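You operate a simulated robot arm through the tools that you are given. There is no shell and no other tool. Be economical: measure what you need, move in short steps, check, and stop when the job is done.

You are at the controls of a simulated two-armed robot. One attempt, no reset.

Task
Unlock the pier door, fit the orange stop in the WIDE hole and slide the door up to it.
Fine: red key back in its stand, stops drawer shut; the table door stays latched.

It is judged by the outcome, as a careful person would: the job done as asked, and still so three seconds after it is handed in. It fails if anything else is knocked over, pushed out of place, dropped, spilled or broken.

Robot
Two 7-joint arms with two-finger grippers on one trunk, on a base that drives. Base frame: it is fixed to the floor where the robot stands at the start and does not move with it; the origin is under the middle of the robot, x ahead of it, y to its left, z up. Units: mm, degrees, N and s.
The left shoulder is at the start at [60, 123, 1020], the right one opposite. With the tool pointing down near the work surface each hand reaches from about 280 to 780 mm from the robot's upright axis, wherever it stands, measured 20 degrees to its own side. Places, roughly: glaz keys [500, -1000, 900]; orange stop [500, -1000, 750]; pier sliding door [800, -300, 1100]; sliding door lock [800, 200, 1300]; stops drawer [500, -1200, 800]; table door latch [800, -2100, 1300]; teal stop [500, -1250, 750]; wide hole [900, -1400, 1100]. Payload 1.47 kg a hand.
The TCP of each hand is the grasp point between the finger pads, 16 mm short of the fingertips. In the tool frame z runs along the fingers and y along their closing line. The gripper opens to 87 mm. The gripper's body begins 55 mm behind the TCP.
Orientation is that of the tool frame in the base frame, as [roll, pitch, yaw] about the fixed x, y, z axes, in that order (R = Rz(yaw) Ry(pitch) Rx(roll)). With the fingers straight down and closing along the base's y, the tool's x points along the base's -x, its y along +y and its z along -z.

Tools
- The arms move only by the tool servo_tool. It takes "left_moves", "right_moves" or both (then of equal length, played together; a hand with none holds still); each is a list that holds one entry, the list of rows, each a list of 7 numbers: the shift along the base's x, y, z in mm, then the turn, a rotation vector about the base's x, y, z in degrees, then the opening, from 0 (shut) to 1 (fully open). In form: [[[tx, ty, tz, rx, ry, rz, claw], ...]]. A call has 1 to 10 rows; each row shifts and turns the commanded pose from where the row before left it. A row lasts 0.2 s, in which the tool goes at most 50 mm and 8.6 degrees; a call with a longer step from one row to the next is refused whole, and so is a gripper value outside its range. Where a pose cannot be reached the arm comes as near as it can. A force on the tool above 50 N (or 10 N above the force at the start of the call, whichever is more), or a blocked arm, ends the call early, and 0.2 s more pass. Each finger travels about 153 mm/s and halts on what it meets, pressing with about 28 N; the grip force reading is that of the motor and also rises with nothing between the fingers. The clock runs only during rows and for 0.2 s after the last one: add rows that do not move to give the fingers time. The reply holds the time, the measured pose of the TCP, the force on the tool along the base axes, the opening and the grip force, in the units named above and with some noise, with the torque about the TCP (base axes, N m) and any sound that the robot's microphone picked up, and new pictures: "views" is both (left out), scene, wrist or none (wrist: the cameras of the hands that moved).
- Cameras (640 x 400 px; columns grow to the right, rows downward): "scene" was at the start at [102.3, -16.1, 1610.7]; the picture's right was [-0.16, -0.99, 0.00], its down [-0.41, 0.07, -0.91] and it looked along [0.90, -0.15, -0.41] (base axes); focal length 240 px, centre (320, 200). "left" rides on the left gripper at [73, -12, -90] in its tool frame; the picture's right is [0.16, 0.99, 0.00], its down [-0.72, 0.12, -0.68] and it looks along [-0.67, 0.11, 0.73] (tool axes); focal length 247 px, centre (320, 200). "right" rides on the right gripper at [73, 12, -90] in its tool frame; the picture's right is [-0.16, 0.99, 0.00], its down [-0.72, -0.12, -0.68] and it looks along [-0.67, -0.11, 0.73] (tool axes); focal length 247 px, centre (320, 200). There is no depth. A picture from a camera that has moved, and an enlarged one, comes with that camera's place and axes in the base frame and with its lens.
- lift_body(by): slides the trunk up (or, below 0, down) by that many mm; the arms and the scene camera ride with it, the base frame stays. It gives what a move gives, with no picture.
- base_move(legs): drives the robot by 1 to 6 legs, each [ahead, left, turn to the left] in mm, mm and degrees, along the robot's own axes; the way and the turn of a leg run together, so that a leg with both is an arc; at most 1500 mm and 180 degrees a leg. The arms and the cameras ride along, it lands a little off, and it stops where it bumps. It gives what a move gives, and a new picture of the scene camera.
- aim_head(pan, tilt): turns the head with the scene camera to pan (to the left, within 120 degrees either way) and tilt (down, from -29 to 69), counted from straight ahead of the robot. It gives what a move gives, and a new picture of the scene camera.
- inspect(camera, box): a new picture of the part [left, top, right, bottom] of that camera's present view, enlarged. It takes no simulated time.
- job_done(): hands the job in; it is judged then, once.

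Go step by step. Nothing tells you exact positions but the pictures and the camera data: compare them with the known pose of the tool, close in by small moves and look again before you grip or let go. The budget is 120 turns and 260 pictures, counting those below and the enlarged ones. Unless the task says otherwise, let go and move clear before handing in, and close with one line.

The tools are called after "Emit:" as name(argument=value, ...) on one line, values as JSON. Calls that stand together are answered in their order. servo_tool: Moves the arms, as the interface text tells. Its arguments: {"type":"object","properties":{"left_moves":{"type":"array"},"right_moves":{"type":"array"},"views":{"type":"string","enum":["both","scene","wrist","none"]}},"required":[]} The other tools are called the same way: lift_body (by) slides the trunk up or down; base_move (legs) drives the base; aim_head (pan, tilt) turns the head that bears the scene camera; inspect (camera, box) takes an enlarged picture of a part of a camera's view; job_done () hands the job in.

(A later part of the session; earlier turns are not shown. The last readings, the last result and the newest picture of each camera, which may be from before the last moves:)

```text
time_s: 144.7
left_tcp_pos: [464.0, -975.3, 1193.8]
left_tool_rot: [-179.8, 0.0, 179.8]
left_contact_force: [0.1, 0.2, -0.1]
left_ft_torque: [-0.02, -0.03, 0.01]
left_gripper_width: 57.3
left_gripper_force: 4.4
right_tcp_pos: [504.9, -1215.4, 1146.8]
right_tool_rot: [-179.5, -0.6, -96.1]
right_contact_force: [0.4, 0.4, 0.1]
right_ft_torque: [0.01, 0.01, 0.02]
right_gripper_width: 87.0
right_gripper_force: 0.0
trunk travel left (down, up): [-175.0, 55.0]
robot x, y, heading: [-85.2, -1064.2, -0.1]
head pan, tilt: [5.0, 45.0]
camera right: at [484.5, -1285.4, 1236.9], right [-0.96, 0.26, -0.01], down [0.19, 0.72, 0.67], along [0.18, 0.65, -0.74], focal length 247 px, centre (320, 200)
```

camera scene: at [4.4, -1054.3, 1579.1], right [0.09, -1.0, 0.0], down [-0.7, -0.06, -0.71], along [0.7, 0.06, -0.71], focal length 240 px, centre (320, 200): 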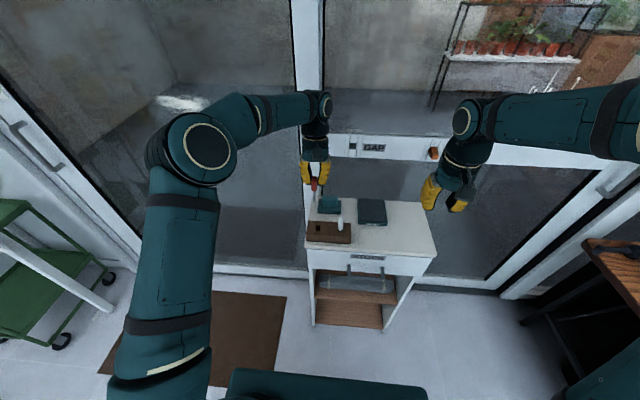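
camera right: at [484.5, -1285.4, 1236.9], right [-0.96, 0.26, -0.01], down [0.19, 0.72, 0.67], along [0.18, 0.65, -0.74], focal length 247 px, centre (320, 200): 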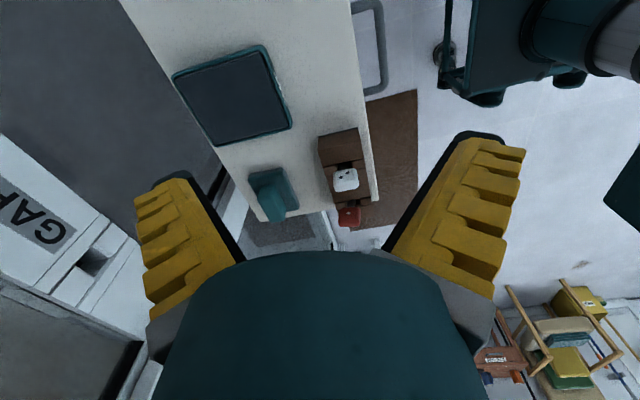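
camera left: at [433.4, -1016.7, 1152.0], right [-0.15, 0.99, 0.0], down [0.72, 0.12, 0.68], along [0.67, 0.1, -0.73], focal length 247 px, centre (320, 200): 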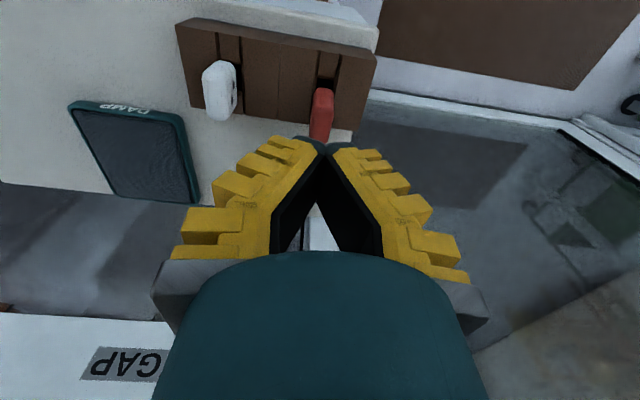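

Emit:
inspect(camera="right", box=[300, 120, 400, 240])

Emit:
inspect(camera="scene", box=[295, 190, 355, 250])

```text
3.33 times, centred on (350, 180) of right
camera zoom: at [484.5, -1285.4, 1236.9], right [-0.96, 0.26, -0.01], down [0.19, 0.72, 0.67], along [0.18, 0.65, -0.74], focal length 823 px, centre (220, 267)
```

zoom: 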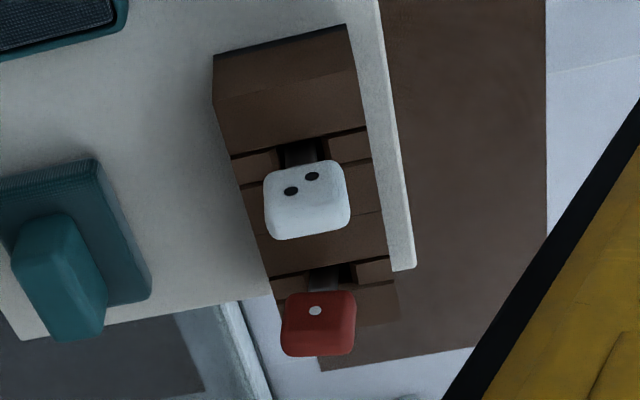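

```text
6.67 times, centred on (325, 220) of scene
camera zoom: at [4.6, -1055.0, 1579.1], right [0.09, -1.0, 0.0], down [-0.7, -0.06, -0.71], along [0.7, 0.06, -0.71], focal length 1599 px, centre (287, 67)
```

zoom: 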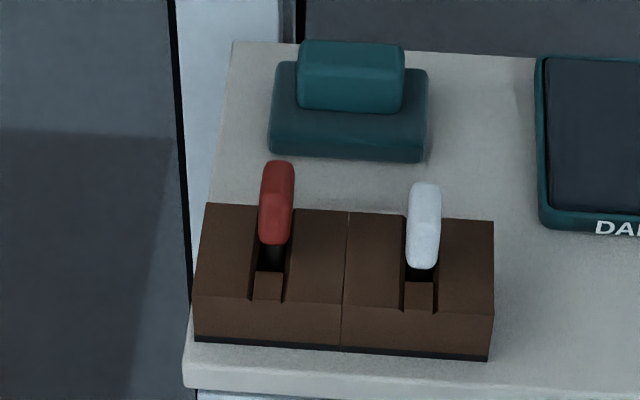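

The key stands in its slot, perhaps 5 mm high and 5 mm toward +x compared with the white one. I grip it again, nudge it -x and press down.

Emit:
servo_tool(left_moves=[[[20, -15, -20, 0, 0, 0, 0.5], [20, -15, -40, 0, 0, 0, 0.5], [2, 0, -45, 0, 0, 0, 0.5], [0, 0, -45, 0, 0, 0, 0.5], [0, 0, -40, 0, 0, 0, 0.5], [0, 0, -12, 0, 0, 0, 0.5], [0, 0, 0, 0, 0, 0, 0.2], [0, 0, 0, 0, 0, 0, 0], [0, 0, 0, 0, 0, 0, 0]]], views="none")

Emit:
servo_tool(left_moves=[[[0, 0, 3, 0, 0, 0, 0], [-3, 0, 0, 0, 0, 0, 0], [-2, 0, -3, 0, 0, 0, 0], [0, 0, -3, 0, 0, 0, 0], [0, 0, -3, 0, 0, 0, 0], [0, 0, -3, 0, 0, 0, 0], [0, 0, 0, 0, 0, 0, 0]]], views="none")

Emit:
inspect(camera="right", box=[300, 120, 400, 240])

```text
time_s: 146.7
left_tcp_pos: [507.3, -1003.0, 991.5]
left_tool_rot: [-179.7, 0.2, 179.7]
left_contact_force: [0.0, 0.5, 8.3]
left_ft_torque: [-0.01, -0.01, -0.02]
left_gripper_width: 9.1
left_gripper_force: 27.8
right_tcp_pos: [504.9, -1215.4, 1146.9]
right_tool_rot: [-179.6, -0.6, -96.1]
right_contact_force: [-0.3, -0.6, 0.0]
right_ft_torque: [0.01, 0.01, 0.01]
right_gripper_width: 86.9
right_gripper_force: 0.1
trunk travel left (down, up): [-175.0, 55.0]
robot x, y, heading: [-89.8, -1059.6, -0.2]
head pan, tilt: [5.0, 45.0]
```

```text
time_s: 148.3
left_tcp_pos: [503.1, -1004.6, 983.5]
left_tool_rot: [-179.8, 0.2, 179.8]
left_contact_force: [1.9, 0.0, 24.4]
left_ft_torque: [-0.03, -0.32, -0.01]
left_gripper_width: 21.9
left_gripper_force: 28.0
right_tcp_pos: [503.4, -1215.9, 1147.9]
right_tool_rot: [-179.5, -0.6, -96.2]
right_contact_force: [-0.2, 0.7, 1.1]
right_ft_torque: [-0.02, 0.01, -0.01]
right_gripper_width: 86.9
right_gripper_force: 0.2
trunk travel left (down, up): [-175.0, 55.0]
robot x, y, heading: [-82.7, -1061.6, 0.0]
head pan, tilt: [5.0, 45.0]
```

```text
3.33 times, centred on (350, 180) of right
camera zoom: at [483.2, -1285.6, 1237.5], right [-0.96, 0.26, -0.01], down [0.19, 0.71, 0.67], along [0.18, 0.65, -0.74], focal length 823 px, centre (220, 267)
```

zoom: 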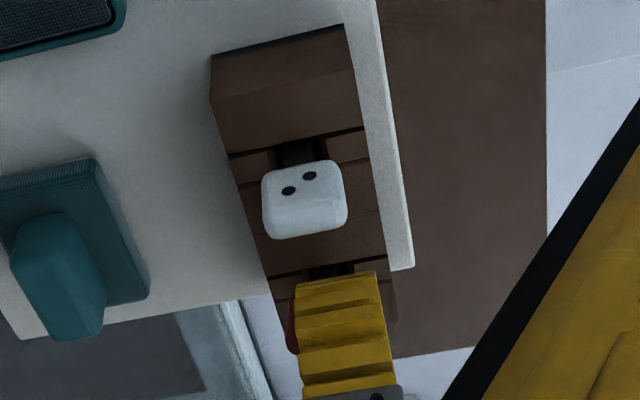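

By the dot heights the red key is actually at the same depth as the white one, just leaning a little to +x. I release and check.

Emit:
servo_tool(left_moves=[[[-4, 0, 3, 0, 0, 0, 0], [0, 0, 0, 0, 0, 0, 0.3], [0, 0, 0, 0, 0, 0, 0.6], [0, 0, 20, 0, 0, 0, 0.6], [0, 0, 40, 0, 0, 0, 0.6], [0, 0, 45, 0, 0, 0, 0.6], [-30, 10, 30, 0, 0, 0, 0.6], [-30, 10, 30, 0, 0, 0, 0.6]]], views="none")

Emit:
inspect(camera="right", box=[300, 120, 400, 240])

Emit:
inspect(camera="scene", box=[295, 190, 355, 250])

```text
time_s: 150.1
left_tcp_pos: [439.5, -987.7, 1153.6]
left_tool_rot: [-179.9, 0.2, 179.8]
left_contact_force: [1.1, 0.9, -0.2]
left_ft_torque: [-0.02, -0.03, -0.02]
left_gripper_width: 57.1
left_gripper_force: 3.5
right_tcp_pos: [505.1, -1215.5, 1147.1]
right_tool_rot: [-179.4, -0.6, -96.2]
right_contact_force: [-0.9, 0.3, 0.0]
right_ft_torque: [0.03, -0.02, -0.03]
right_gripper_width: 86.9
right_gripper_force: 0.0
trunk travel left (down, up): [-175.0, 55.0]
robot x, y, heading: [-90.1, -1064.1, 0.1]
head pan, tilt: [5.0, 45.0]
```

```text
3.33 times, centred on (350, 180) of right
camera zoom: at [483.7, -1284.9, 1237.3], right [-0.96, 0.26, -0.01], down [0.19, 0.72, 0.67], along [0.18, 0.65, -0.74], focal length 823 px, centre (220, 267)
```

zoom: 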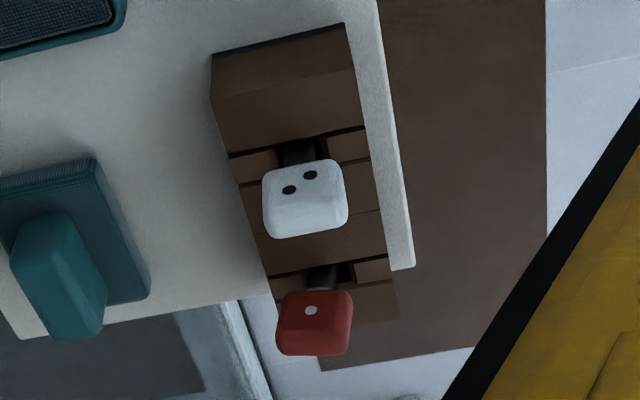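

```text
6.67 times, centred on (325, 220) of scene
camera zoom: at [3.8, -1054.4, 1579.2], right [0.09, -1.0, 0.0], down [-0.7, -0.06, -0.71], along [0.71, 0.06, -0.71], focal length 1599 px, centre (287, 67)
```

zoom: 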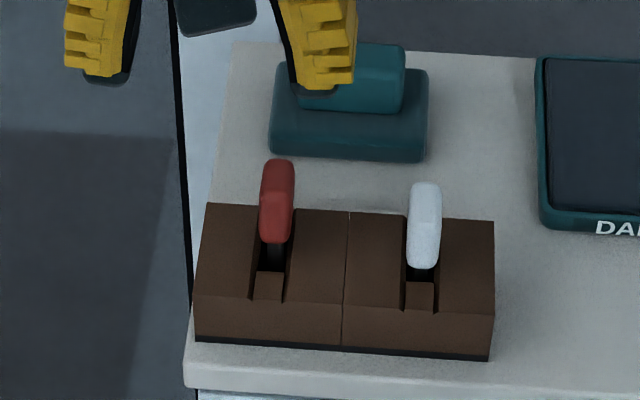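

The key leans top toward +x. I grip it, rotate it upright, press lightly, and release.

Emit:
servo_tool(left_moves=[[[30, -8, -30, 0, 0, 0, 0.5], [37, -8, -25, 0, 0, 0, 0.5], [3, -1, -40, 0, 0, 0, 0.5], [0, 0, -40, 0, 0, 0, 0.5], [0, 0, -25, 0, 0, 0, 0.5], [0, 0, 0, 0, 0, 0, 0.2], [0, 0, 0, 0, 0, 0, 0], [0, 0, 0, 0, 0, 0, 0]]], views="none")

Emit:
servo_tool(left_moves=[[[-2, 0, 1, 0, -4, 0, 0], [-2, 0, 0, 0, -4, 0, 0], [-1, 0, 0, 0, -2, 0, 0], [0, 0, -3, 0, 0, 0, 0], [0, 0, -3, 0, 0, 0, 0], [0, 0, -3, 0, 0, 0, 0], [0, 0, 0, 0, 0, 0, 0]]], views="none")

Emit:
servo_tool(left_moves=[[[0, 0, 1, 0, 0, 0, 0.3], [0, 0, 0, 0, 0, 0, 0.6], [0, 0, 0, 0, 0, 0, 0.6], [0, 0, 25, 0, 0, 0, 0.6], [0, 0, 40, 0, 5, 0, 0.6], [0, 0, 45, 0, 5, 0, 0.6], [-30, 10, 30, 0, 0, 0, 0.6], [-30, 10, 30, 0, 0, 0, 0.6]]], views="none")

Emit:
inspect(camera="right", box=[300, 120, 400, 240])

Emit:
inspect(camera="scene", box=[295, 190, 355, 250])

```text
time_s: 151.9
left_tcp_pos: [510.4, -1000.8, 991.1]
left_tool_rot: [-179.9, 0.2, 179.8]
left_contact_force: [-1.1, 0.3, 8.0]
left_ft_torque: [-0.07, 0.09, 0.02]
left_gripper_width: 9.8
left_gripper_force: 28.0
right_tcp_pos: [504.5, -1216.0, 1147.3]
right_tool_rot: [-179.6, -0.7, -96.2]
right_contact_force: [-0.3, 0.1, 0.1]
right_ft_torque: [0.0, 0.02, 0.01]
right_gripper_width: 87.0
right_gripper_force: 0.0
trunk travel left (down, up): [-175.0, 55.0]
robot x, y, heading: [-87.0, -1062.8, -0.2]
head pan, tilt: [5.0, 45.0]
```

```text
time_s: 153.5
left_tcp_pos: [504.2, -1002.3, 986.2]
left_tool_rot: [-179.8, 10.3, 179.8]
left_contact_force: [-7.5, 0.1, 22.0]
left_ft_torque: [-0.01, 0.04, 0.01]
left_gripper_width: 20.3
left_gripper_force: 27.7
right_tcp_pos: [502.9, -1215.6, 1147.9]
right_tool_rot: [-179.3, -0.6, -96.2]
right_contact_force: [-0.2, 0.6, -0.1]
right_ft_torque: [-0.01, 0.01, -0.01]
right_gripper_width: 87.0
right_gripper_force: 0.0
trunk travel left (down, up): [-175.0, 55.0]
robot x, y, heading: [-85.3, -1059.6, -0.2]
head pan, tilt: [5.0, 45.0]
```

```text
time_s: 155.3
left_tcp_pos: [441.7, -980.2, 1153.2]
left_tool_rot: [-179.9, -0.1, 179.8]
left_contact_force: [-0.5, 0.2, 0.1]
left_ft_torque: [0.0, -0.01, 0.06]
left_gripper_width: 57.5
left_gripper_force: 4.0
right_tcp_pos: [504.2, -1214.9, 1148.4]
right_tool_rot: [-179.5, -0.6, -96.2]
right_contact_force: [-0.1, 0.4, 1.0]
right_ft_torque: [-0.02, -0.02, 0.02]
right_gripper_width: 87.2
right_gripper_force: 0.0
trunk travel left (down, up): [-175.0, 55.0]
robot x, y, heading: [-87.6, -1065.8, -0.3]
head pan, tilt: [5.0, 45.0]
```

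```text
3.33 times, centred on (350, 180) of right
camera zoom: at [483.8, -1285.1, 1237.2], right [-0.96, 0.26, -0.01], down [0.19, 0.72, 0.67], along [0.18, 0.65, -0.74], focal length 823 px, centre (220, 267)
```

zoom: 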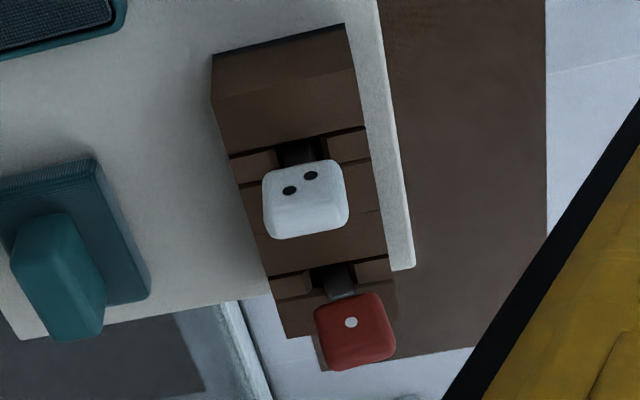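

```text
6.67 times, centred on (325, 220) of scene
camera zoom: at [4.0, -1054.7, 1579.2], right [0.09, -1.0, 0.0], down [-0.7, -0.06, -0.71], along [0.71, 0.06, -0.71], focal length 1599 px, centre (287, 67)
```

zoom: 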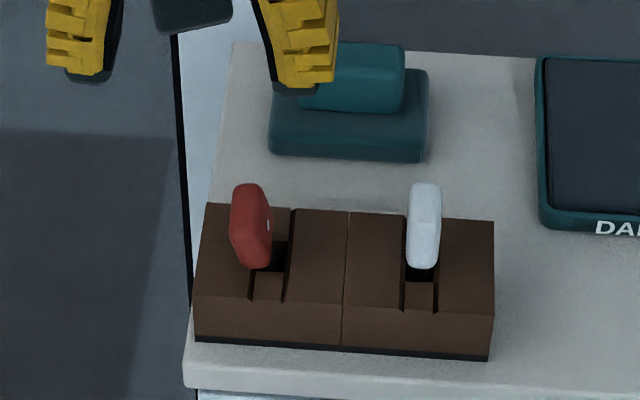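

Now it leans slightly the other way. I regrip, rotate back about 7° with the hand centred in y, and release without pressing.

Emit:
servo_tool(left_moves=[[[30, -12, -30, 0, 0, 0, 0.6], [33, -12, -25, 0, 0, 0, 0.6], [0, 0, -40, 0, 0, 0, 0.6], [0, 0, -40, 0, 0, 0, 0.6], [0, 0, -28, 0, 0, 0, 0.6], [0, 0, 0, 0, 0, 0, 0.2], [0, 0, 0, 0, 0, 0, 0], [0, 0, 0, 0, 0, 0, 0]]], views="none")

Emit:
servo_tool(left_moves=[[[1, -0.5, 0, 0, 3.5, 0, 0], [1, -0.5, 0, 0, 3.5, 0, 0], [0, 0, 0, 0, 0, 0, 0]]], views="none")

Emit:
inspect(camera="right", box=[300, 120, 400, 240])

Emit:
inspect(camera="left", box=[240, 60, 400, 220])

```text
time_s: 157.1
left_tcp_pos: [506.0, -1004.7, 991.5]
left_tool_rot: [-179.8, 0.2, 179.8]
left_contact_force: [0.0, -0.1, 7.6]
left_ft_torque: [-0.02, 0.02, 0.01]
left_gripper_width: 9.0
left_gripper_force: 28.0
right_tcp_pos: [504.1, -1214.7, 1147.6]
right_tool_rot: [-179.6, -0.6, -96.2]
right_contact_force: [0.6, 0.7, -0.2]
right_ft_torque: [0.02, 0.0, 0.05]
right_gripper_width: 86.8
right_gripper_force: 0.0
trunk travel left (down, up): [-175.0, 55.0]
robot x, y, heading: [-88.0, -1060.9, -0.2]
head pan, tilt: [5.0, 45.0]
```

```text
time_s: 157.9
left_tcp_pos: [510.9, -1005.8, 991.3]
left_tool_rot: [-179.8, -6.8, 179.8]
left_contact_force: [15.1, 0.8, 10.3]
left_ft_torque: [-0.03, -0.6, -0.01]
left_gripper_width: 11.0
left_gripper_force: 27.7
right_tcp_pos: [506.7, -1214.9, 1146.4]
right_tool_rot: [-179.6, -0.6, -96.3]
right_contact_force: [1.2, 0.4, -1.3]
right_ft_torque: [-0.01, -0.03, 0.0]
right_gripper_width: 87.0
right_gripper_force: 0.0
trunk travel left (down, up): [-175.0, 55.0]
robot x, y, heading: [-85.3, -1059.4, -0.1]
head pan, tilt: [5.0, 45.0]
```

```text
3.33 times, centred on (350, 180) of right
camera zoom: at [485.6, -1285.5, 1236.3], right [-0.96, 0.26, -0.01], down [0.19, 0.72, 0.67], along [0.18, 0.65, -0.74], focal length 823 px, centre (220, 267)
```

zoom: 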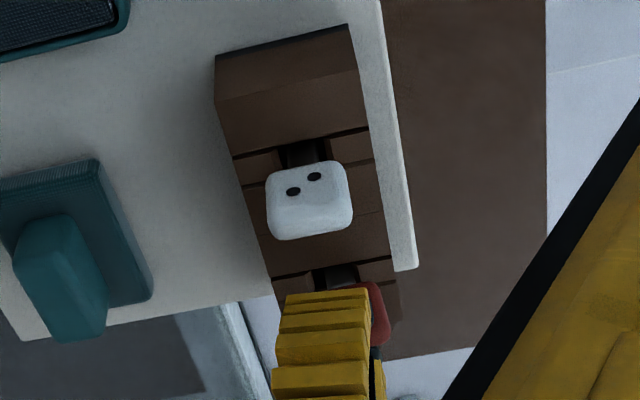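

```text
2.50 times, centred on (320, 140) of left
camera zoom: at [448.1, -1016.3, 1088.6], right [-0.15, 0.99, 0.02], down [0.8, 0.12, 0.59], along [0.58, 0.1, -0.81], focal length 617 px, centre (320, 350)
```

zoom: 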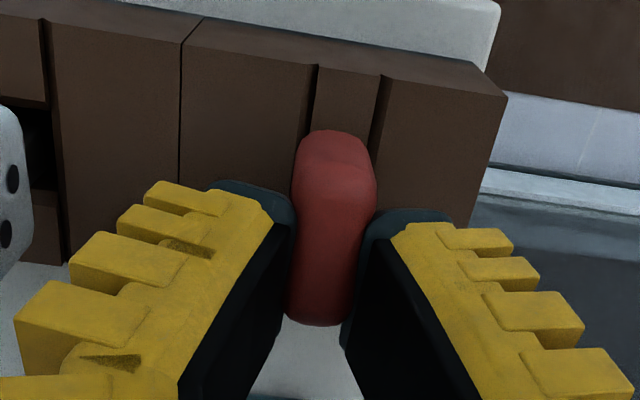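

The tip presses on the slot's -x wall, so I move +x a few mm to centre the key before releasing.

Emit:
servo_tool(left_moves=[[[2, 0, 0, 0, 0, 0, 0], [2, 0, 0, 0, 0, 0, 0], [0, 0, 0, 0, 0, 0, 0]]], views="none")

Emit:
servo_tool(left_moves=[[[0, 0, 0, 0, 0, 0, 0.2], [0, 0, 0, 0, 0, 0, 0.5], [0, 0, 0, 0, 0, 0, 0.6], [3, 0, 25, 0, 0, 0, 0.6], [6, 0, 40, 0, 0, 0, 0.6], [0, 0, 45, 0, -6.8, 0, 0.6], [-35, 10, 30, 0, 0, 0, 0.6], [-35, 10, 30, 0, 0, 0, 0.6]]], views="none")

Emit:
inspect(camera="right", box=[300, 120, 400, 240])

Emit:
inspect(camera="scene", box=[295, 190, 355, 250])

```text
time_s: 158.7
left_tcp_pos: [512.0, -1007.1, 990.5]
left_tool_rot: [-179.8, -7.1, 179.8]
left_contact_force: [-3.5, 0.5, 11.5]
left_ft_torque: [0.02, 0.42, 0.02]
left_gripper_width: 10.7
left_gripper_force: 28.5
right_tcp_pos: [504.5, -1215.3, 1148.4]
right_tool_rot: [-179.5, -0.6, -96.3]
right_contact_force: [-0.2, -0.1, -0.3]
right_ft_torque: [0.01, 0.04, 0.0]
right_gripper_width: 87.1
right_gripper_force: 0.0
trunk travel left (down, up): [-175.0, 55.0]
robot x, y, heading: [-85.2, -1059.4, -0.2]
head pan, tilt: [5.0, 45.0]
```

```text
time_s: 160.5
left_tcp_pos: [451.3, -984.9, 1160.2]
left_tool_rot: [-179.8, -0.1, 179.8]
left_contact_force: [-0.7, 0.3, 0.5]
left_ft_torque: [-0.01, -0.05, 0.01]
left_gripper_width: 57.7
left_gripper_force: 3.6
right_tcp_pos: [503.5, -1215.4, 1148.1]
right_tool_rot: [-179.5, -0.8, -96.1]
right_contact_force: [-0.2, 0.2, 0.3]
right_ft_torque: [-0.02, -0.03, -0.02]
right_gripper_width: 86.8
right_gripper_force: 0.0
trunk travel left (down, up): [-175.0, 55.0]
robot x, y, heading: [-86.4, -1063.6, -0.2]
head pan, tilt: [5.0, 45.0]
```

```text
3.33 times, centred on (350, 180) of right
camera zoom: at [483.1, -1285.0, 1237.6], right [-0.96, 0.26, -0.01], down [0.19, 0.72, 0.67], along [0.18, 0.65, -0.74], focal length 823 px, centre (220, 267)
```

zoom: 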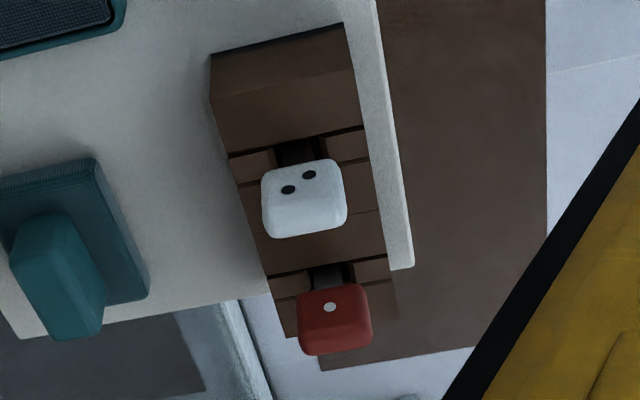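

```text
6.67 times, centred on (325, 220) of scene
camera zoom: at [3.1, -1054.5, 1579.2], right [0.09, -1.0, 0.0], down [-0.7, -0.06, -0.71], along [0.71, 0.06, -0.71], focal length 1599 px, centre (287, 67)
```

zoom: 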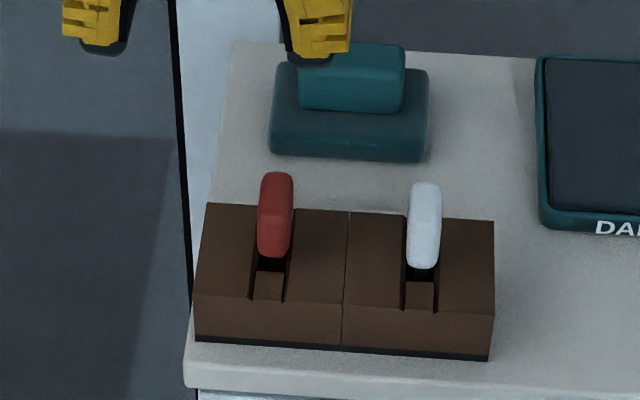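

The red key is now upright at the same depth as the white one. I restore the right hand and drive back to the door.

Emit:
servo_tool(right_moves=[[[-12, -10, 10, 0, 0, -8.4, 0.5], [-12, -10, 10, 0, 0, -8.4, 0.5], [-12, -5, 5, 0, 0, -8.4, 0.5], [-12, -5, 5, 0, 0, -8.4, 0.5], [-12, -5, 5, 0, 0, -8.4, 0.5], [-12, -5, 5, 0, 0, -8.4, 0.5], [-12, -5, 5, 0, 0, -8.4, 0.5], [-12, -5, 5, 0, 0, -8.4, 0.5], [-12, -5, 5, 0, 0, -8.4, 0.5], [-12, -5, 0, 0, 0, -8.4, 0.5]]], left_moves=[[[-5, 10, 10, 0, 0, 0, 0.6], [-5, 10, 10, 0, 0, 0, 0.6], [-5, 10, 10, 0, 0, 0, 0.6], [-5, 10, 10, 0, 0, 0, 0.6], [-5, 10, 10, 0, 0, 0, 0.6], [-5, 10, 10, 0, 0, 0, 0.6], [-5, 10, 0, 0, 0, 0, 0.6], [0, 10, 0, 0, 0, 0, 0.6], [0, 0, 0, 0, 0, 0, 0.6], [0, 0, 0, 0, 0, 0, 0.6]]], views="none")

Emit:
base_move(legs=[[-80, 0, 0], [0, 970, 0]])

Emit:
servo_tool(left_moves=[[[0, 0, -15, 0, -8.5, 0, 1], [0, 0, -15, 0, -8.5, 0, 1], [0, 0, -15, 0, -8.5, 0, 1], [0, 0, -15, 0, -8.5, 0, 1], [0, 0, -15, 0, -8.5, 0, 1], [0, 0, -15, 0, -8.5, 0, 1], [0, 0, -15, 0, -8.5, 0, 1], [0, 0, -15, 0, -8.5, 0, 1], [0, 0, -15, 0, -8.5, 0, 1], [0, 0, -15, 0, -8.5, 0, 1]]])

```text
time_s: 162.7
left_tcp_pos: [417.2, -907.1, 1222.6]
left_tool_rot: [-179.9, -0.1, 179.8]
left_contact_force: [-0.9, 0.3, -0.1]
left_ft_torque: [0.01, -0.01, 0.0]
left_gripper_width: 57.4
left_gripper_force: 3.8
right_tcp_pos: [383.7, -1274.8, 1205.1]
right_tool_rot: [-179.6, -0.6, 179.6]
right_contact_force: [0.4, 0.3, -0.1]
right_ft_torque: [0.02, 0.0, -0.01]
right_gripper_width: 49.0
right_gripper_force: 4.1
trunk travel left (down, up): [-175.0, 55.0]
robot x, y, heading: [-88.0, -1060.4, -0.2]
head pan, tilt: [5.0, 45.0]
```

```text
time_s: 172.1
left_tcp_pos: [350.8, 43.2, 1221.9]
left_tool_rot: [-179.7, -0.2, 178.7]
left_contact_force: [0.8, 0.4, 0.3]
left_ft_torque: [-0.01, -0.01, 0.02]
left_gripper_width: 57.5
left_gripper_force: 3.7
right_tcp_pos: [311.2, -324.4, 1204.9]
right_tool_rot: [-179.7, -0.7, 178.7]
right_contact_force: [-0.4, 0.6, 0.7]
right_ft_torque: [-0.01, 0.01, 0.03]
right_gripper_width: 49.0
right_gripper_force: 4.6
trunk travel left (down, up): [-175.0, 55.0]
robot x, y, heading: [-158.5, -103.2, -1.0]
head pan, tilt: [5.0, 45.0]
camera scene: at [-63.7, -97.0, 1579.1], right [0.07, -1.0, 0.0], down [-0.71, -0.05, -0.71], along [0.71, 0.05, -0.71], focal length 240 px, centre (320, 200)
```

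scene: 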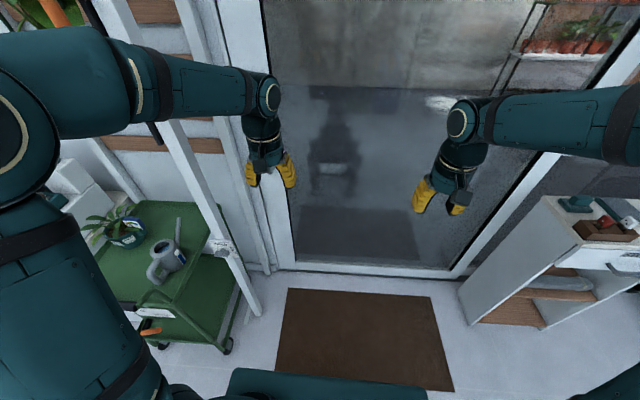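

```text
time_s: 174.3
left_tcp_pos: [360.0, 31.9, 1102.5]
left_tool_rot: [174.7, 70.8, 172.5]
left_contact_force: [0.0, -0.4, 0.1]
left_ft_torque: [0.02, -0.01, -0.01]
left_gripper_width: 87.0
left_gripper_force: 0.0
left hand out of reach, approached as far as the arm can: row 8, 9, 10
right_tcp_pos: [310.4, -323.3, 1203.6]
right_tool_rot: [-179.5, -0.6, 178.7]
right_contact_force: [0.7, -0.4, -0.1]
right_ft_torque: [-0.01, -0.02, -0.03]
right_gripper_width: 48.9
right_gripper_force: 4.5
trunk travel left (down, up): [-175.0, 55.0]
robot x, y, heading: [-158.1, -102.8, -1.0]
head pan, tilt: [5.0, 45.0]
camera scene: at [-63.7, -98.3, 1579.1], right [0.07, -1.0, 0.0], down [-0.71, -0.05, -0.71], along [0.71, 0.05, -0.71], focal length 240 px, centre (320, 200)
camera left: at [250.8, 26.3, 1061.2], right [-0.01, 0.99, -0.12], down [-0.4, 0.11, 0.91], along [0.92, 0.06, 0.4], focal length 247 px, centre (320, 200)
```

scene: 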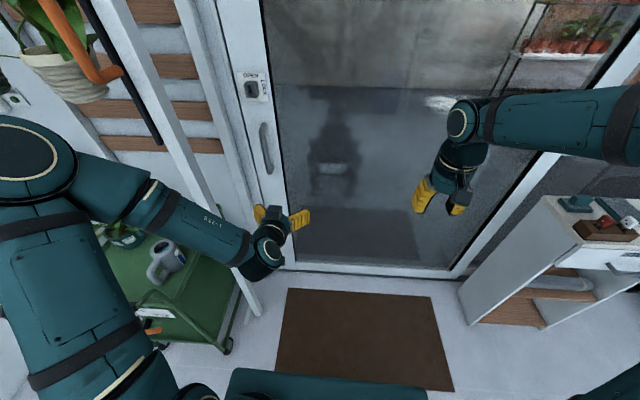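
left: 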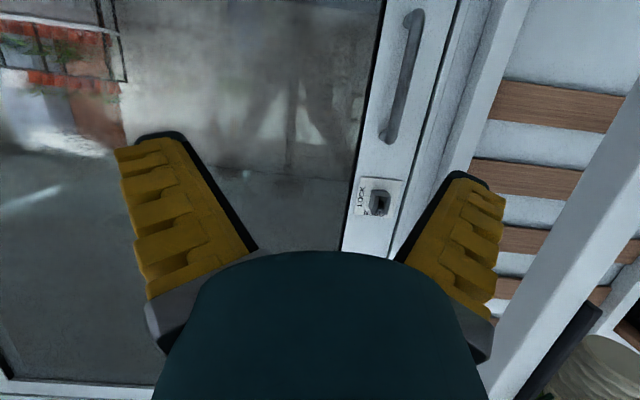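

The handle bar is around [740, 173, 960–1110]. I drive forward and bring the left hand in front of it.

Emit:
base_move(legs=[[150, 40, 1]])

Emit:
servo_tool(left_moves=[[[20, 15, -10, 0, -3, -2, 1], [20, 15, -10, 0, -4, -2, 1], [20, 15, -10, 0, -4, -2, 1], [20, 15, -10, 0, -4, -2, 1], [20, 15, -10, 0, -4, 0, 1], [20, 15, -10, 0, 0, 0, 1], [0, 0, 0, 0, 0, 0, 1]]])

```text
time_s: 175.7
left_tcp_pos: [507.8, 80.4, 1101.5]
left_tool_rot: [174.8, 70.7, 173.6]
left_contact_force: [-0.4, 0.0, 0.2]
left_ft_torque: [0.0, 0.0, -0.01]
left_gripper_width: 87.0
left_gripper_force: 0.0
right_tcp_pos: [463.5, -275.7, 1203.1]
right_tool_rot: [-179.5, -0.7, 179.6]
right_contact_force: [0.0, 0.3, 0.4]
right_ft_torque: [0.02, 0.04, 0.0]
right_gripper_width: 49.1
right_gripper_force: 3.5
trunk travel left (down, up): [-175.0, 55.0]
robot x, y, heading: [-7.8, -61.7, -0.6]
head pan, tilt: [5.0, 45.0]
camera scene: at [86.9, -56.4, 1579.0], right [0.08, -1.0, 0.0], down [-0.71, -0.06, -0.71], along [0.7, 0.06, -0.71], focal length 240 px, centre (320, 200)
```

scene: 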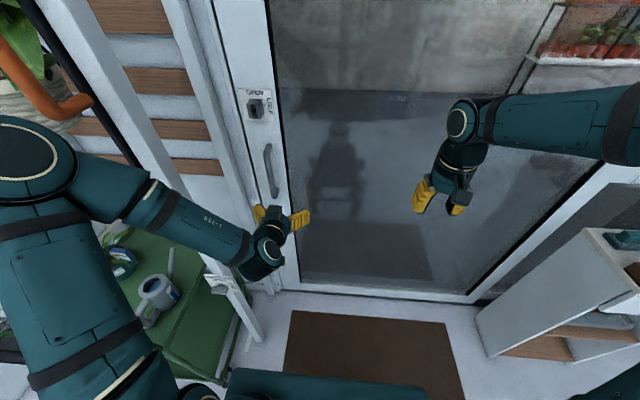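

```text
time_s: 177.3
left_tcp_pos: [528.3, 93.7, 1094.3]
left_tool_rot: [174.4, 70.8, 173.1]
left_contact_force: [0.0, -0.6, 0.5]
left_ft_torque: [0.04, 0.01, 0.03]
left_gripper_width: 87.1
left_gripper_force: 0.0
left hand out of reach, approached as far as the arm can: row 1, 2, 3, 4, 5
right_tcp_pos: [463.6, -279.6, 1203.5]
right_tool_rot: [-179.7, -0.6, 179.6]
right_contact_force: [-1.0, -1.5, 1.2]
right_ft_torque: [0.05, -0.01, -0.01]
right_gripper_width: 48.9
right_gripper_force: 3.9
trunk travel left (down, up): [-175.0, 55.0]
robot x, y, heading: [-7.7, -61.2, -0.5]
head pan, tilt: [5.0, 45.0]
camera scene: at [84.7, -59.4, 1579.2], right [0.08, -1.0, 0.0], down [-0.7, -0.06, -0.71], along [0.71, 0.06, -0.71], focal length 240 px, centre (320, 200)
camera left: at [419.1, 86.7, 1054.1], right [-0.03, 0.99, -0.12], down [-0.4, 0.1, 0.91], along [0.91, 0.07, 0.4], focal length 247 px, centre (320, 200)
```

scene: 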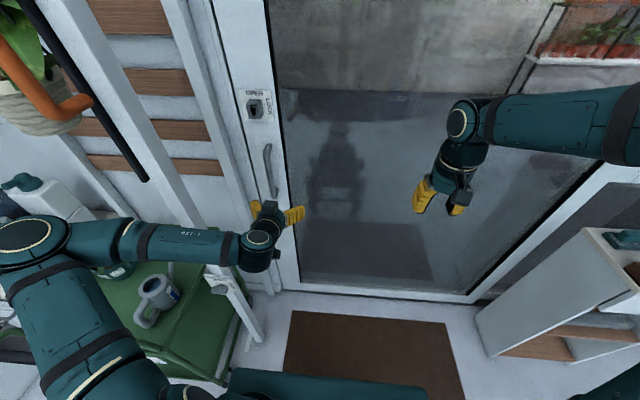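
left: 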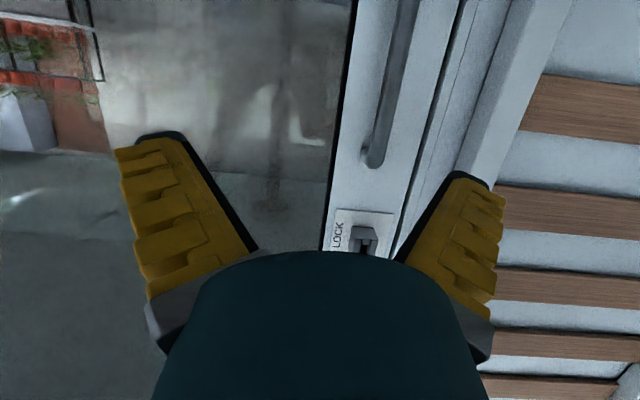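

The 71° tilt is the limit here and is fine. I translate to in front of the bar.

Emit:
servo_tool(left_moves=[[[25, 15, -5, 0, 0, 0, 1], [25, 15, -5, 0, 0, 0, 1], [25, 15, -5, 0, 0, 0, 1], [25, 15, -5, 0, 0, 0, 1], [20, 15, -5, 0, 0, 0, 1], [0, 0, 0, 0, 0, 0, 1]]])

```text
time_s: 178.7
left_tcp_pos: [642.7, 171.7, 1071.4]
left_tool_rot: [174.7, 70.7, 173.4]
left_contact_force: [-1.1, 0.8, -0.4]
left_ft_torque: [-0.04, -0.02, 0.0]
left_gripper_width: 87.3
left_gripper_force: 0.1
left hand out of reach, approached as far as the arm can: row 1
right_tcp_pos: [463.6, -277.4, 1204.8]
right_tool_rot: [-179.6, -0.8, 179.6]
right_contact_force: [-0.6, 0.1, 1.3]
right_ft_torque: [0.0, -0.02, 0.0]
right_gripper_width: 49.1
right_gripper_force: 4.4
trunk travel left (down, up): [-175.0, 55.0]
robot x, y, heading: [-6.0, -62.0, -0.2]
head pan, tilt: [5.0, 45.0]
camera scene: at [85.2, -57.0, 1579.1], right [0.08, -1.0, 0.0], down [-0.7, -0.06, -0.71], along [0.7, 0.06, -0.71], focal length 240 px, centre (320, 200)
camera left: at [532.8, 165.2, 1031.5], right [-0.02, 0.99, -0.12], down [-0.4, 0.1, 0.91], along [0.92, 0.07, 0.4], focal length 247 px, centre (320, 200)
```

scene: 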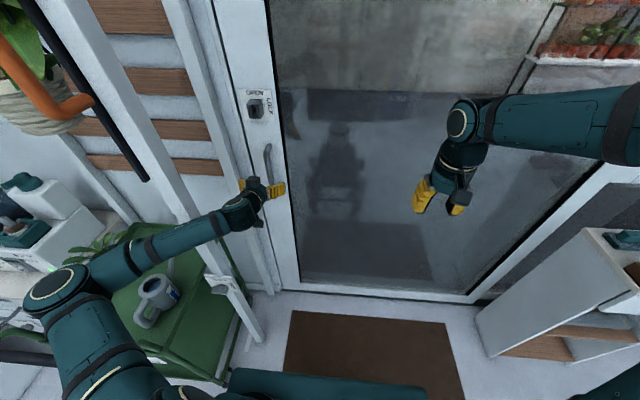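
left: 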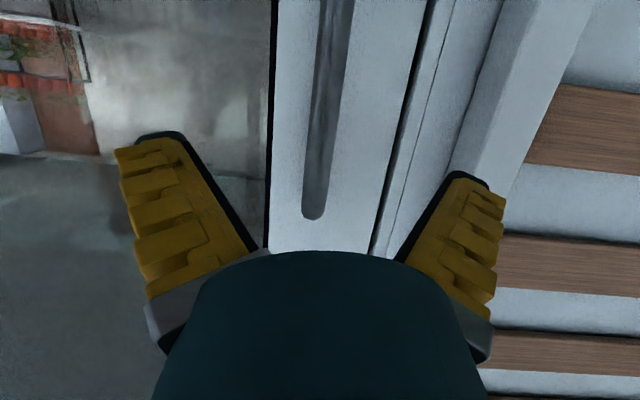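

Aligned with the bar. I advance 80 mm.

Emit:
servo_tool(left_moves=[[[25, 1, -5, 0, 0, 0, 1], [25, 1, -5, 0, 0, 0, 1], [20, 0, 0, 0, 0, 0, 1], [15, 0, 0, 0, 0, 0, 1], [0, 0, 0, 0, 0, 0, 1]]])

```text
time_s: 179.9
left_tcp_pos: [705.0, 169.9, 1068.3]
left_tool_rot: [174.3, 71.2, 172.8]
left_contact_force: [0.1, -0.4, 0.7]
left_ft_torque: [0.04, 0.01, 0.0]
left_gripper_width: 86.8
left_gripper_force: 0.1
right_tcp_pos: [445.1, -280.8, 1210.2]
right_tool_rot: [-179.8, 0.2, 179.8]
right_contact_force: [-0.1, -0.4, -0.6]
right_ft_torque: [0.01, 0.0, 0.04]
right_gripper_width: 48.9
right_gripper_force: 4.5
trunk travel left (down, up): [-175.0, 55.0]
robot x, y, heading: [-9.3, -61.1, -0.2]
head pan, tilt: [5.0, 45.0]
camera scene: at [61.4, -61.7, 1580.0], right [0.08, -1.0, 0.0], down [-0.69, -0.06, -0.72], along [0.72, 0.06, -0.7], focal length 240 px, centre (320, 200)
camera left: at [596.6, 163.5, 1027.1], right [-0.02, 0.99, -0.12], down [-0.41, 0.1, 0.91], along [0.91, 0.06, 0.4], focal length 247 px, centre (320, 200)
```

scene: 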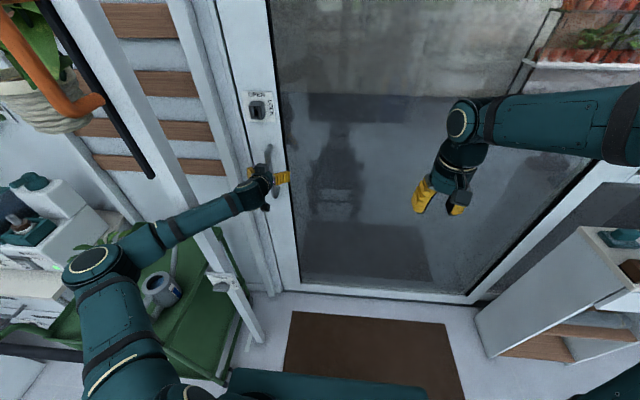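
left: 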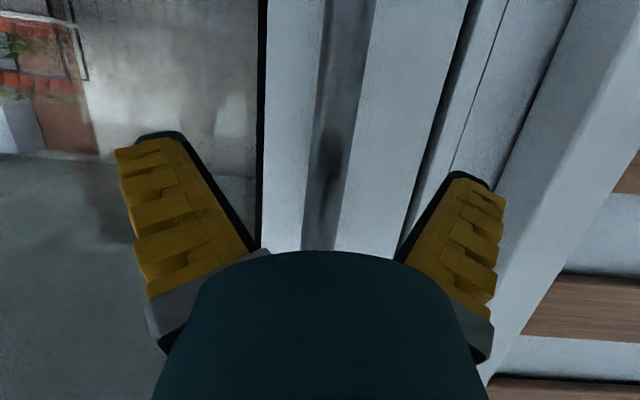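

The robot's body is leaning, so the left forearm is probably pushing against something. I back off at once and look.

Emit:
servo_tool(left_moves=[[[-25, 0, 3, 0, 0, 0, 1], [-30, 0, 3, 0, 0, 0, 1], [-30, -5, 0, 0, 0, 0, 1], [0, 0, 0, 0, 0, 0, 1]]], views="scene")

Emit:
inspect(camera="scene", box=[0, 120, 320, 320])

```text
time_s: 180.9
left_tcp_pos: [641.0, 169.8, 1067.2]
left_tool_rot: [174.7, 70.8, 173.5]
left_contact_force: [-0.5, 0.3, -0.5]
left_ft_torque: [0.03, -0.01, 0.01]
left_gripper_width: 86.9
left_gripper_force: 0.1
right_tcp_pos: [463.0, -276.7, 1204.6]
right_tool_rot: [-179.5, -0.7, 179.6]
right_contact_force: [0.6, 0.8, -0.6]
right_ft_torque: [-0.01, 0.01, -0.01]
right_gripper_width: 49.1
right_gripper_force: 4.1
trunk travel left (down, up): [-175.0, 55.0]
robot x, y, heading: [-5.8, -58.6, -0.2]
head pan, tilt: [5.0, 45.0]
camera scene: at [85.6, -56.2, 1579.1], right [0.08, -1.0, 0.0], down [-0.7, -0.06, -0.71], along [0.7, 0.06, -0.71], focal length 240 px, centre (320, 200)
```

scene: 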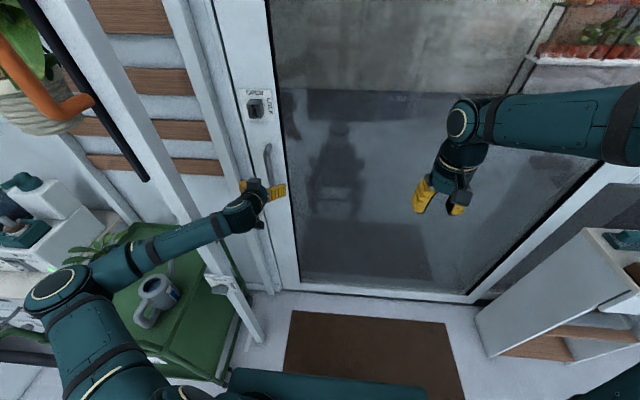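

```text
2.00 times, centred on (160, 220) of scene
camera zoom: at [85.6, -56.2, 1579.1], right [0.08, -1.0, 0.0], down [-0.7, -0.06, -0.71], along [0.7, 0.06, -0.71], focal length 480 px, centre (640, 160)
```

zoom: 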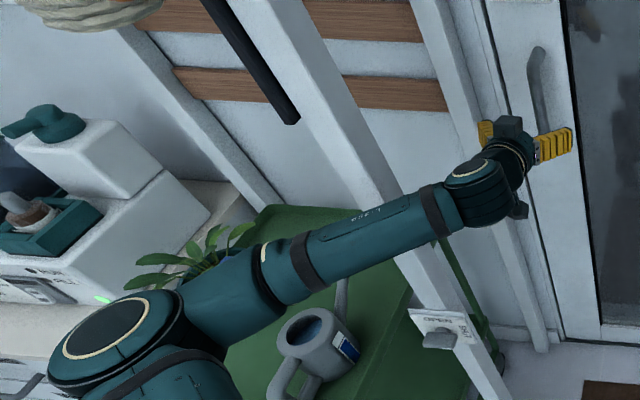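

Nothing was displaced; the forearm had met the white post. I retract the left arm along the way it came and will use the right hand instead.

Emit:
servo_tool(left_moves=[[[-30, -15, 5, 0, 0, 0, 1], [-30, -15, 5, 0, 0, 0, 1], [-30, -15, 5, 0, 0, 0, 1], [-30, -15, 5, 0, 0, 0, 0.5], [-30, -15, 10, 0, 0, 0, 0.3], [-30, -10, 10, 0, 8, 0, 0.2], [-20, 0, 20, 0, 8, 0, 0], [0, 0, 25, 0, 8, 0, 0], [0, 0, 30, 0, 8, 0, 0], [0, 0, 30, 0, 8, 0, 0]]], views="none")

Emit:
servo_tool(left_moves=[[[0, 0, 35, 0, 8, 0, 0], [0, 0, 35, 0, 8, 0, 0], [0, 0, 35, 0, 8, 0, 0], [0, 0, 40, 0, 6, 0, 0], [0, 0, 40, 0, 0, 0, 0], [0, 0, 40, 0, 0, 0, 0], [0, 0, 0, 0, 0, 0, 0]]], views="scene")

```text
time_s: 183.1
left_tcp_pos: [476.2, 152.8, 1186.7]
left_tool_rot: [179.6, 30.7, 177.6]
left_contact_force: [-0.4, 0.5, -0.3]
left_ft_torque: [-0.02, -0.04, 0.01]
left_gripper_width: 0.0
left_gripper_force: 28.4
left hand out of reach, approached as far as the arm can: row 2, 3, 4, 5, 6
right_tcp_pos: [463.3, -277.4, 1203.9]
right_tool_rot: [-179.6, -0.6, 179.6]
right_contact_force: [-0.2, -0.4, -1.6]
right_ft_torque: [0.0, 0.01, 0.03]
right_gripper_width: 49.1
right_gripper_force: 4.3
trunk travel left (down, up): [-175.0, 55.0]
robot x, y, heading: [-7.7, -62.3, -0.3]
head pan, tilt: [5.0, 45.0]
```

```text
time_s: 184.7
left_tcp_pos: [475.6, 153.4, 1409.3]
left_tool_rot: [-179.1, 0.9, 177.9]
left_contact_force: [0.3, 0.2, -0.8]
left_ft_torque: [0.02, 0.01, -0.02]
left_gripper_width: 0.1
left_gripper_force: 27.3
right_tcp_pos: [463.5, -277.2, 1205.7]
right_tool_rot: [-179.5, -0.5, 179.6]
right_contact_force: [0.1, 0.4, -0.5]
right_ft_torque: [0.0, -0.01, 0.01]
right_gripper_width: 49.2
right_gripper_force: 4.0
trunk travel left (down, up): [-175.0, 55.0]
robot x, y, heading: [-3.1, -62.6, -0.2]
head pan, tilt: [5.0, 45.0]
camera scene: at [85.7, -56.0, 1579.0], right [0.08, -1.0, 0.0], down [-0.7, -0.06, -0.71], along [0.7, 0.06, -0.71], focal length 240 px, centre (320, 200)
```

scene: 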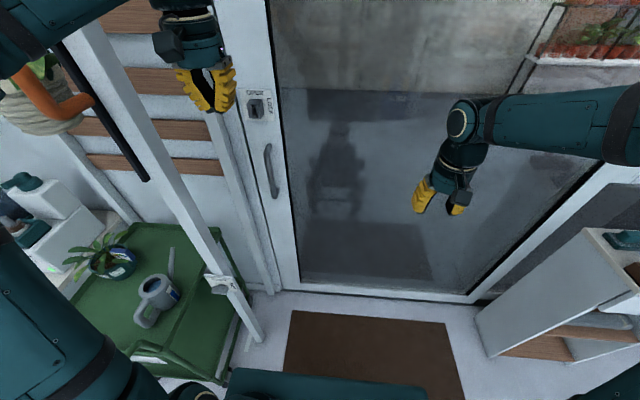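

All is intact. I tuck the left arm, shift the base slightly left, and prepare the right hand tilted forward.

Emit:
servo_tool(left_moves=[[[-25, -12, 10, 0, 0, 0, 0], [-25, -12, 10, 0, 0, 0, 0], [-25, -12, 10, 0, 0, 0, 0], [-25, -12, 10, 0, 0, 0, 0], [0, 0, 0, 0, 0, 0, 0], [0, 0, 0, 0, 0, 0, 0]]], right_moves=[[[10, 5, -15, 0, -8, 0, 1], [10, 5, -15, 0, -8, 0, 1], [10, 5, -15, 0, -8, 0, 1], [10, 5, -15, 0, -8, 0, 1], [10, 5, -15, 0, -8, 0, 1], [10, 5, -15, 0, -8, 0, 1]]], views="none")

Emit:
base_move(legs=[[0, 120, 0]])

Emit:
servo_tool(right_moves=[[[15, 30, -10, 0, 0, 4, 1], [15, 30, -10, 0, 0, 4, 1], [15, 30, -5, 0, 0, 4, 1], [15, 30, -5, 0, 0, 4, 1], [10, 30, 0, 0, 0, 0, 1], [10, 30, 0, 0, 0, 0, 1], [10, 30, 0, 0, 0, 0, 1], [0, 0, 0, 0, 0, 0, 1]]])

```text
time_s: 186.1
left_tcp_pos: [374.4, 103.4, 1449.4]
left_tool_rot: [-179.1, 1.0, 177.9]
left_contact_force: [-0.3, 0.0, 0.1]
left_ft_torque: [-0.03, 0.0, 0.03]
left_gripper_width: 0.0
left_gripper_force: 28.1
right_tcp_pos: [515.9, -257.8, 1125.2]
right_tool_rot: [-177.9, 42.5, 179.6]
right_contact_force: [-0.4, -0.6, 0.3]
right_ft_torque: [0.03, -0.01, 0.02]
right_gripper_width: 86.8
right_gripper_force: 0.1
right hand out of reach, approached as far as the arm can: row 5, 6
trunk travel left (down, up): [-175.0, 55.0]
robot x, y, heading: [-5.7, -62.1, -0.2]
head pan, tilt: [5.0, 45.0]
```

```text
time_s: 187.8
left_tcp_pos: [376.0, 225.1, 1449.3]
left_tool_rot: [-179.1, 1.0, 177.9]
left_contact_force: [0.1, 0.0, 0.1]
left_ft_torque: [0.0, 0.01, 0.03]
left_gripper_width: 0.0
left_gripper_force: 28.2
right_tcp_pos: [517.2, -137.1, 1125.1]
right_tool_rot: [-177.9, 42.4, 179.7]
right_contact_force: [-0.4, -0.2, 0.4]
right_ft_torque: [-0.01, -0.04, -0.01]
right_gripper_width: 87.1
right_gripper_force: 0.1
trunk travel left (down, up): [-175.0, 55.0]
robot x, y, heading: [-6.6, 53.9, -0.3]
head pan, tilt: [5.0, 45.0]
camera scene: at [86.0, 62.6, 1579.1], right [0.08, -1.0, 0.0], down [-0.7, -0.06, -0.71], along [0.7, 0.06, -0.71], focal length 240 px, centre (320, 200)
```

scene: 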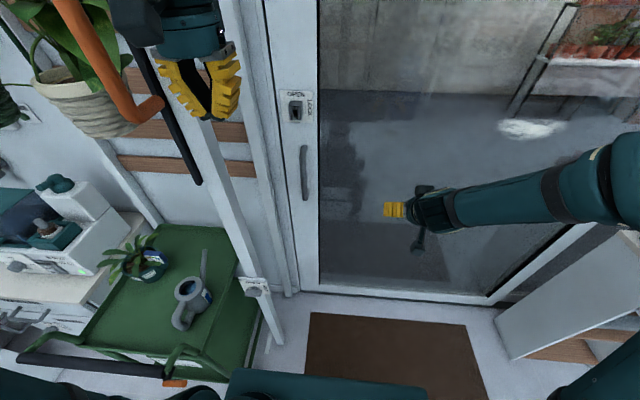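

```text
time_s: 189.6
left_tcp_pos: [375.8, 224.2, 1448.9]
left_tool_rot: [-179.3, 0.9, 177.9]
left_contact_force: [-0.3, 1.4, -0.9]
left_ft_torque: [-0.03, 0.01, 0.0]
left_gripper_width: 0.0
left_gripper_force: 27.9
right_tcp_pos: [605.0, 71.9, 1094.5]
right_tool_rot: [-177.9, 42.3, -164.4]
right_contact_force: [0.8, -0.3, -0.2]
right_ft_torque: [-0.01, -0.03, 0.05]
right_gripper_width: 87.2
right_gripper_force: 0.2
trunk travel left (down, up): [-175.0, 55.0]
robot x, y, heading: [-7.0, 59.6, -0.3]
head pan, tilt: [5.0, 45.0]
camera scene: at [85.6, 61.3, 1579.1], right [0.08, -1.0, 0.0], down [-0.7, -0.06, -0.71], along [0.7, 0.06, -0.71], focal length 240 px, centre (320, 200)
camera right: at [490.9, 56.0, 1110.2], right [-0.13, 0.99, 0.08], down [0.1, -0.07, 0.99], along [0.99, 0.14, -0.09], focal length 247 px, centre (320, 200)
```

scene: 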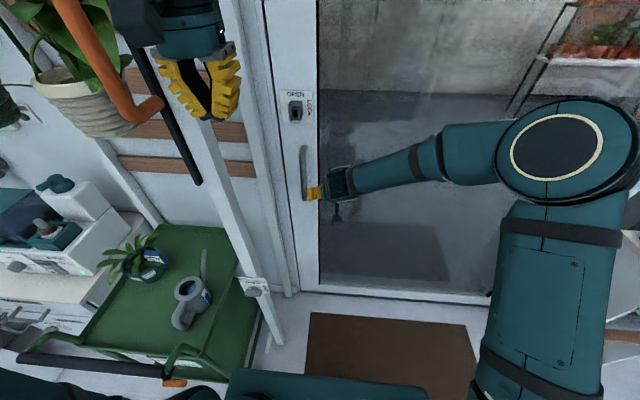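
right: 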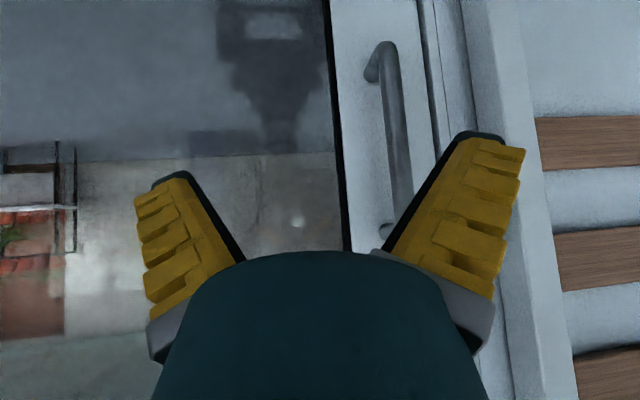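

The right hand reaches comfortably and sees the bar at about [740, 182, 1028]. I move in front of it.

Emit:
servo_tool(right_moves=[[[10, 28, -12, 0, 0, 0, 1], [12, 28, -12, 0, 0, 0, 1], [12, 28, -12, 0, 0, 0, 1], [15, 25, -10, 0, 0, 0, 1], [15, 0, 0, 0, 0, 0, 1], [0, 0, 0, 0, 0, 0, 1]]])

```text
time_s: 191.0
left_tcp_pos: [375.8, 225.2, 1448.7]
left_tool_rot: [-179.1, 0.8, 178.0]
left_contact_force: [0.8, -0.2, 0.0]
left_ft_torque: [0.0, 0.02, 0.02]
left_gripper_width: 0.0
left_gripper_force: 27.9
right_tcp_pos: [672.0, 180.7, 1047.2]
right_tool_rot: [-177.9, 42.5, -164.3]
right_contact_force: [-0.8, 0.0, 0.3]
right_ft_torque: [0.0, 0.02, -0.04]
right_gripper_width: 87.0
right_gripper_force: 0.0
trunk travel left (down, up): [-175.0, 55.0]
robot x, y, heading: [-5.3, 55.8, -0.3]
head pan, tilt: [5.0, 45.0]
camera scene: at [85.9, 62.4, 1579.1], right [0.08, -1.0, 0.0], down [-0.7, -0.06, -0.71], along [0.7, 0.06, -0.71], focal length 240 px, centre (320, 200)
camera right: at [557.1, 163.5, 1064.0], right [-0.13, 0.99, 0.08], down [0.1, -0.07, 0.99], along [0.99, 0.14, -0.09], focal length 247 px, centre (320, 200)
```

scene: 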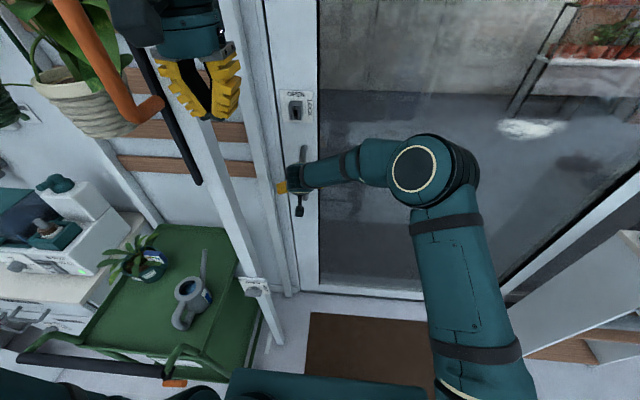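
right: 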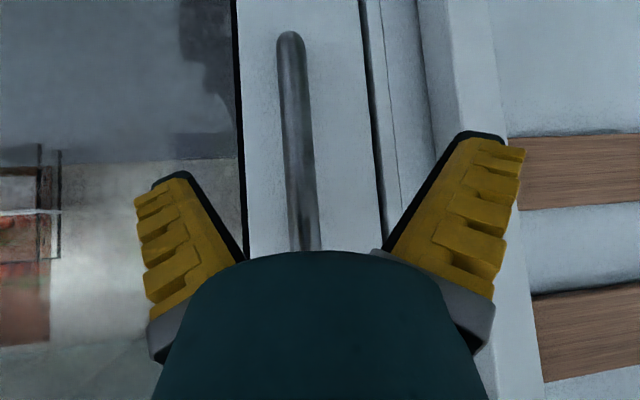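

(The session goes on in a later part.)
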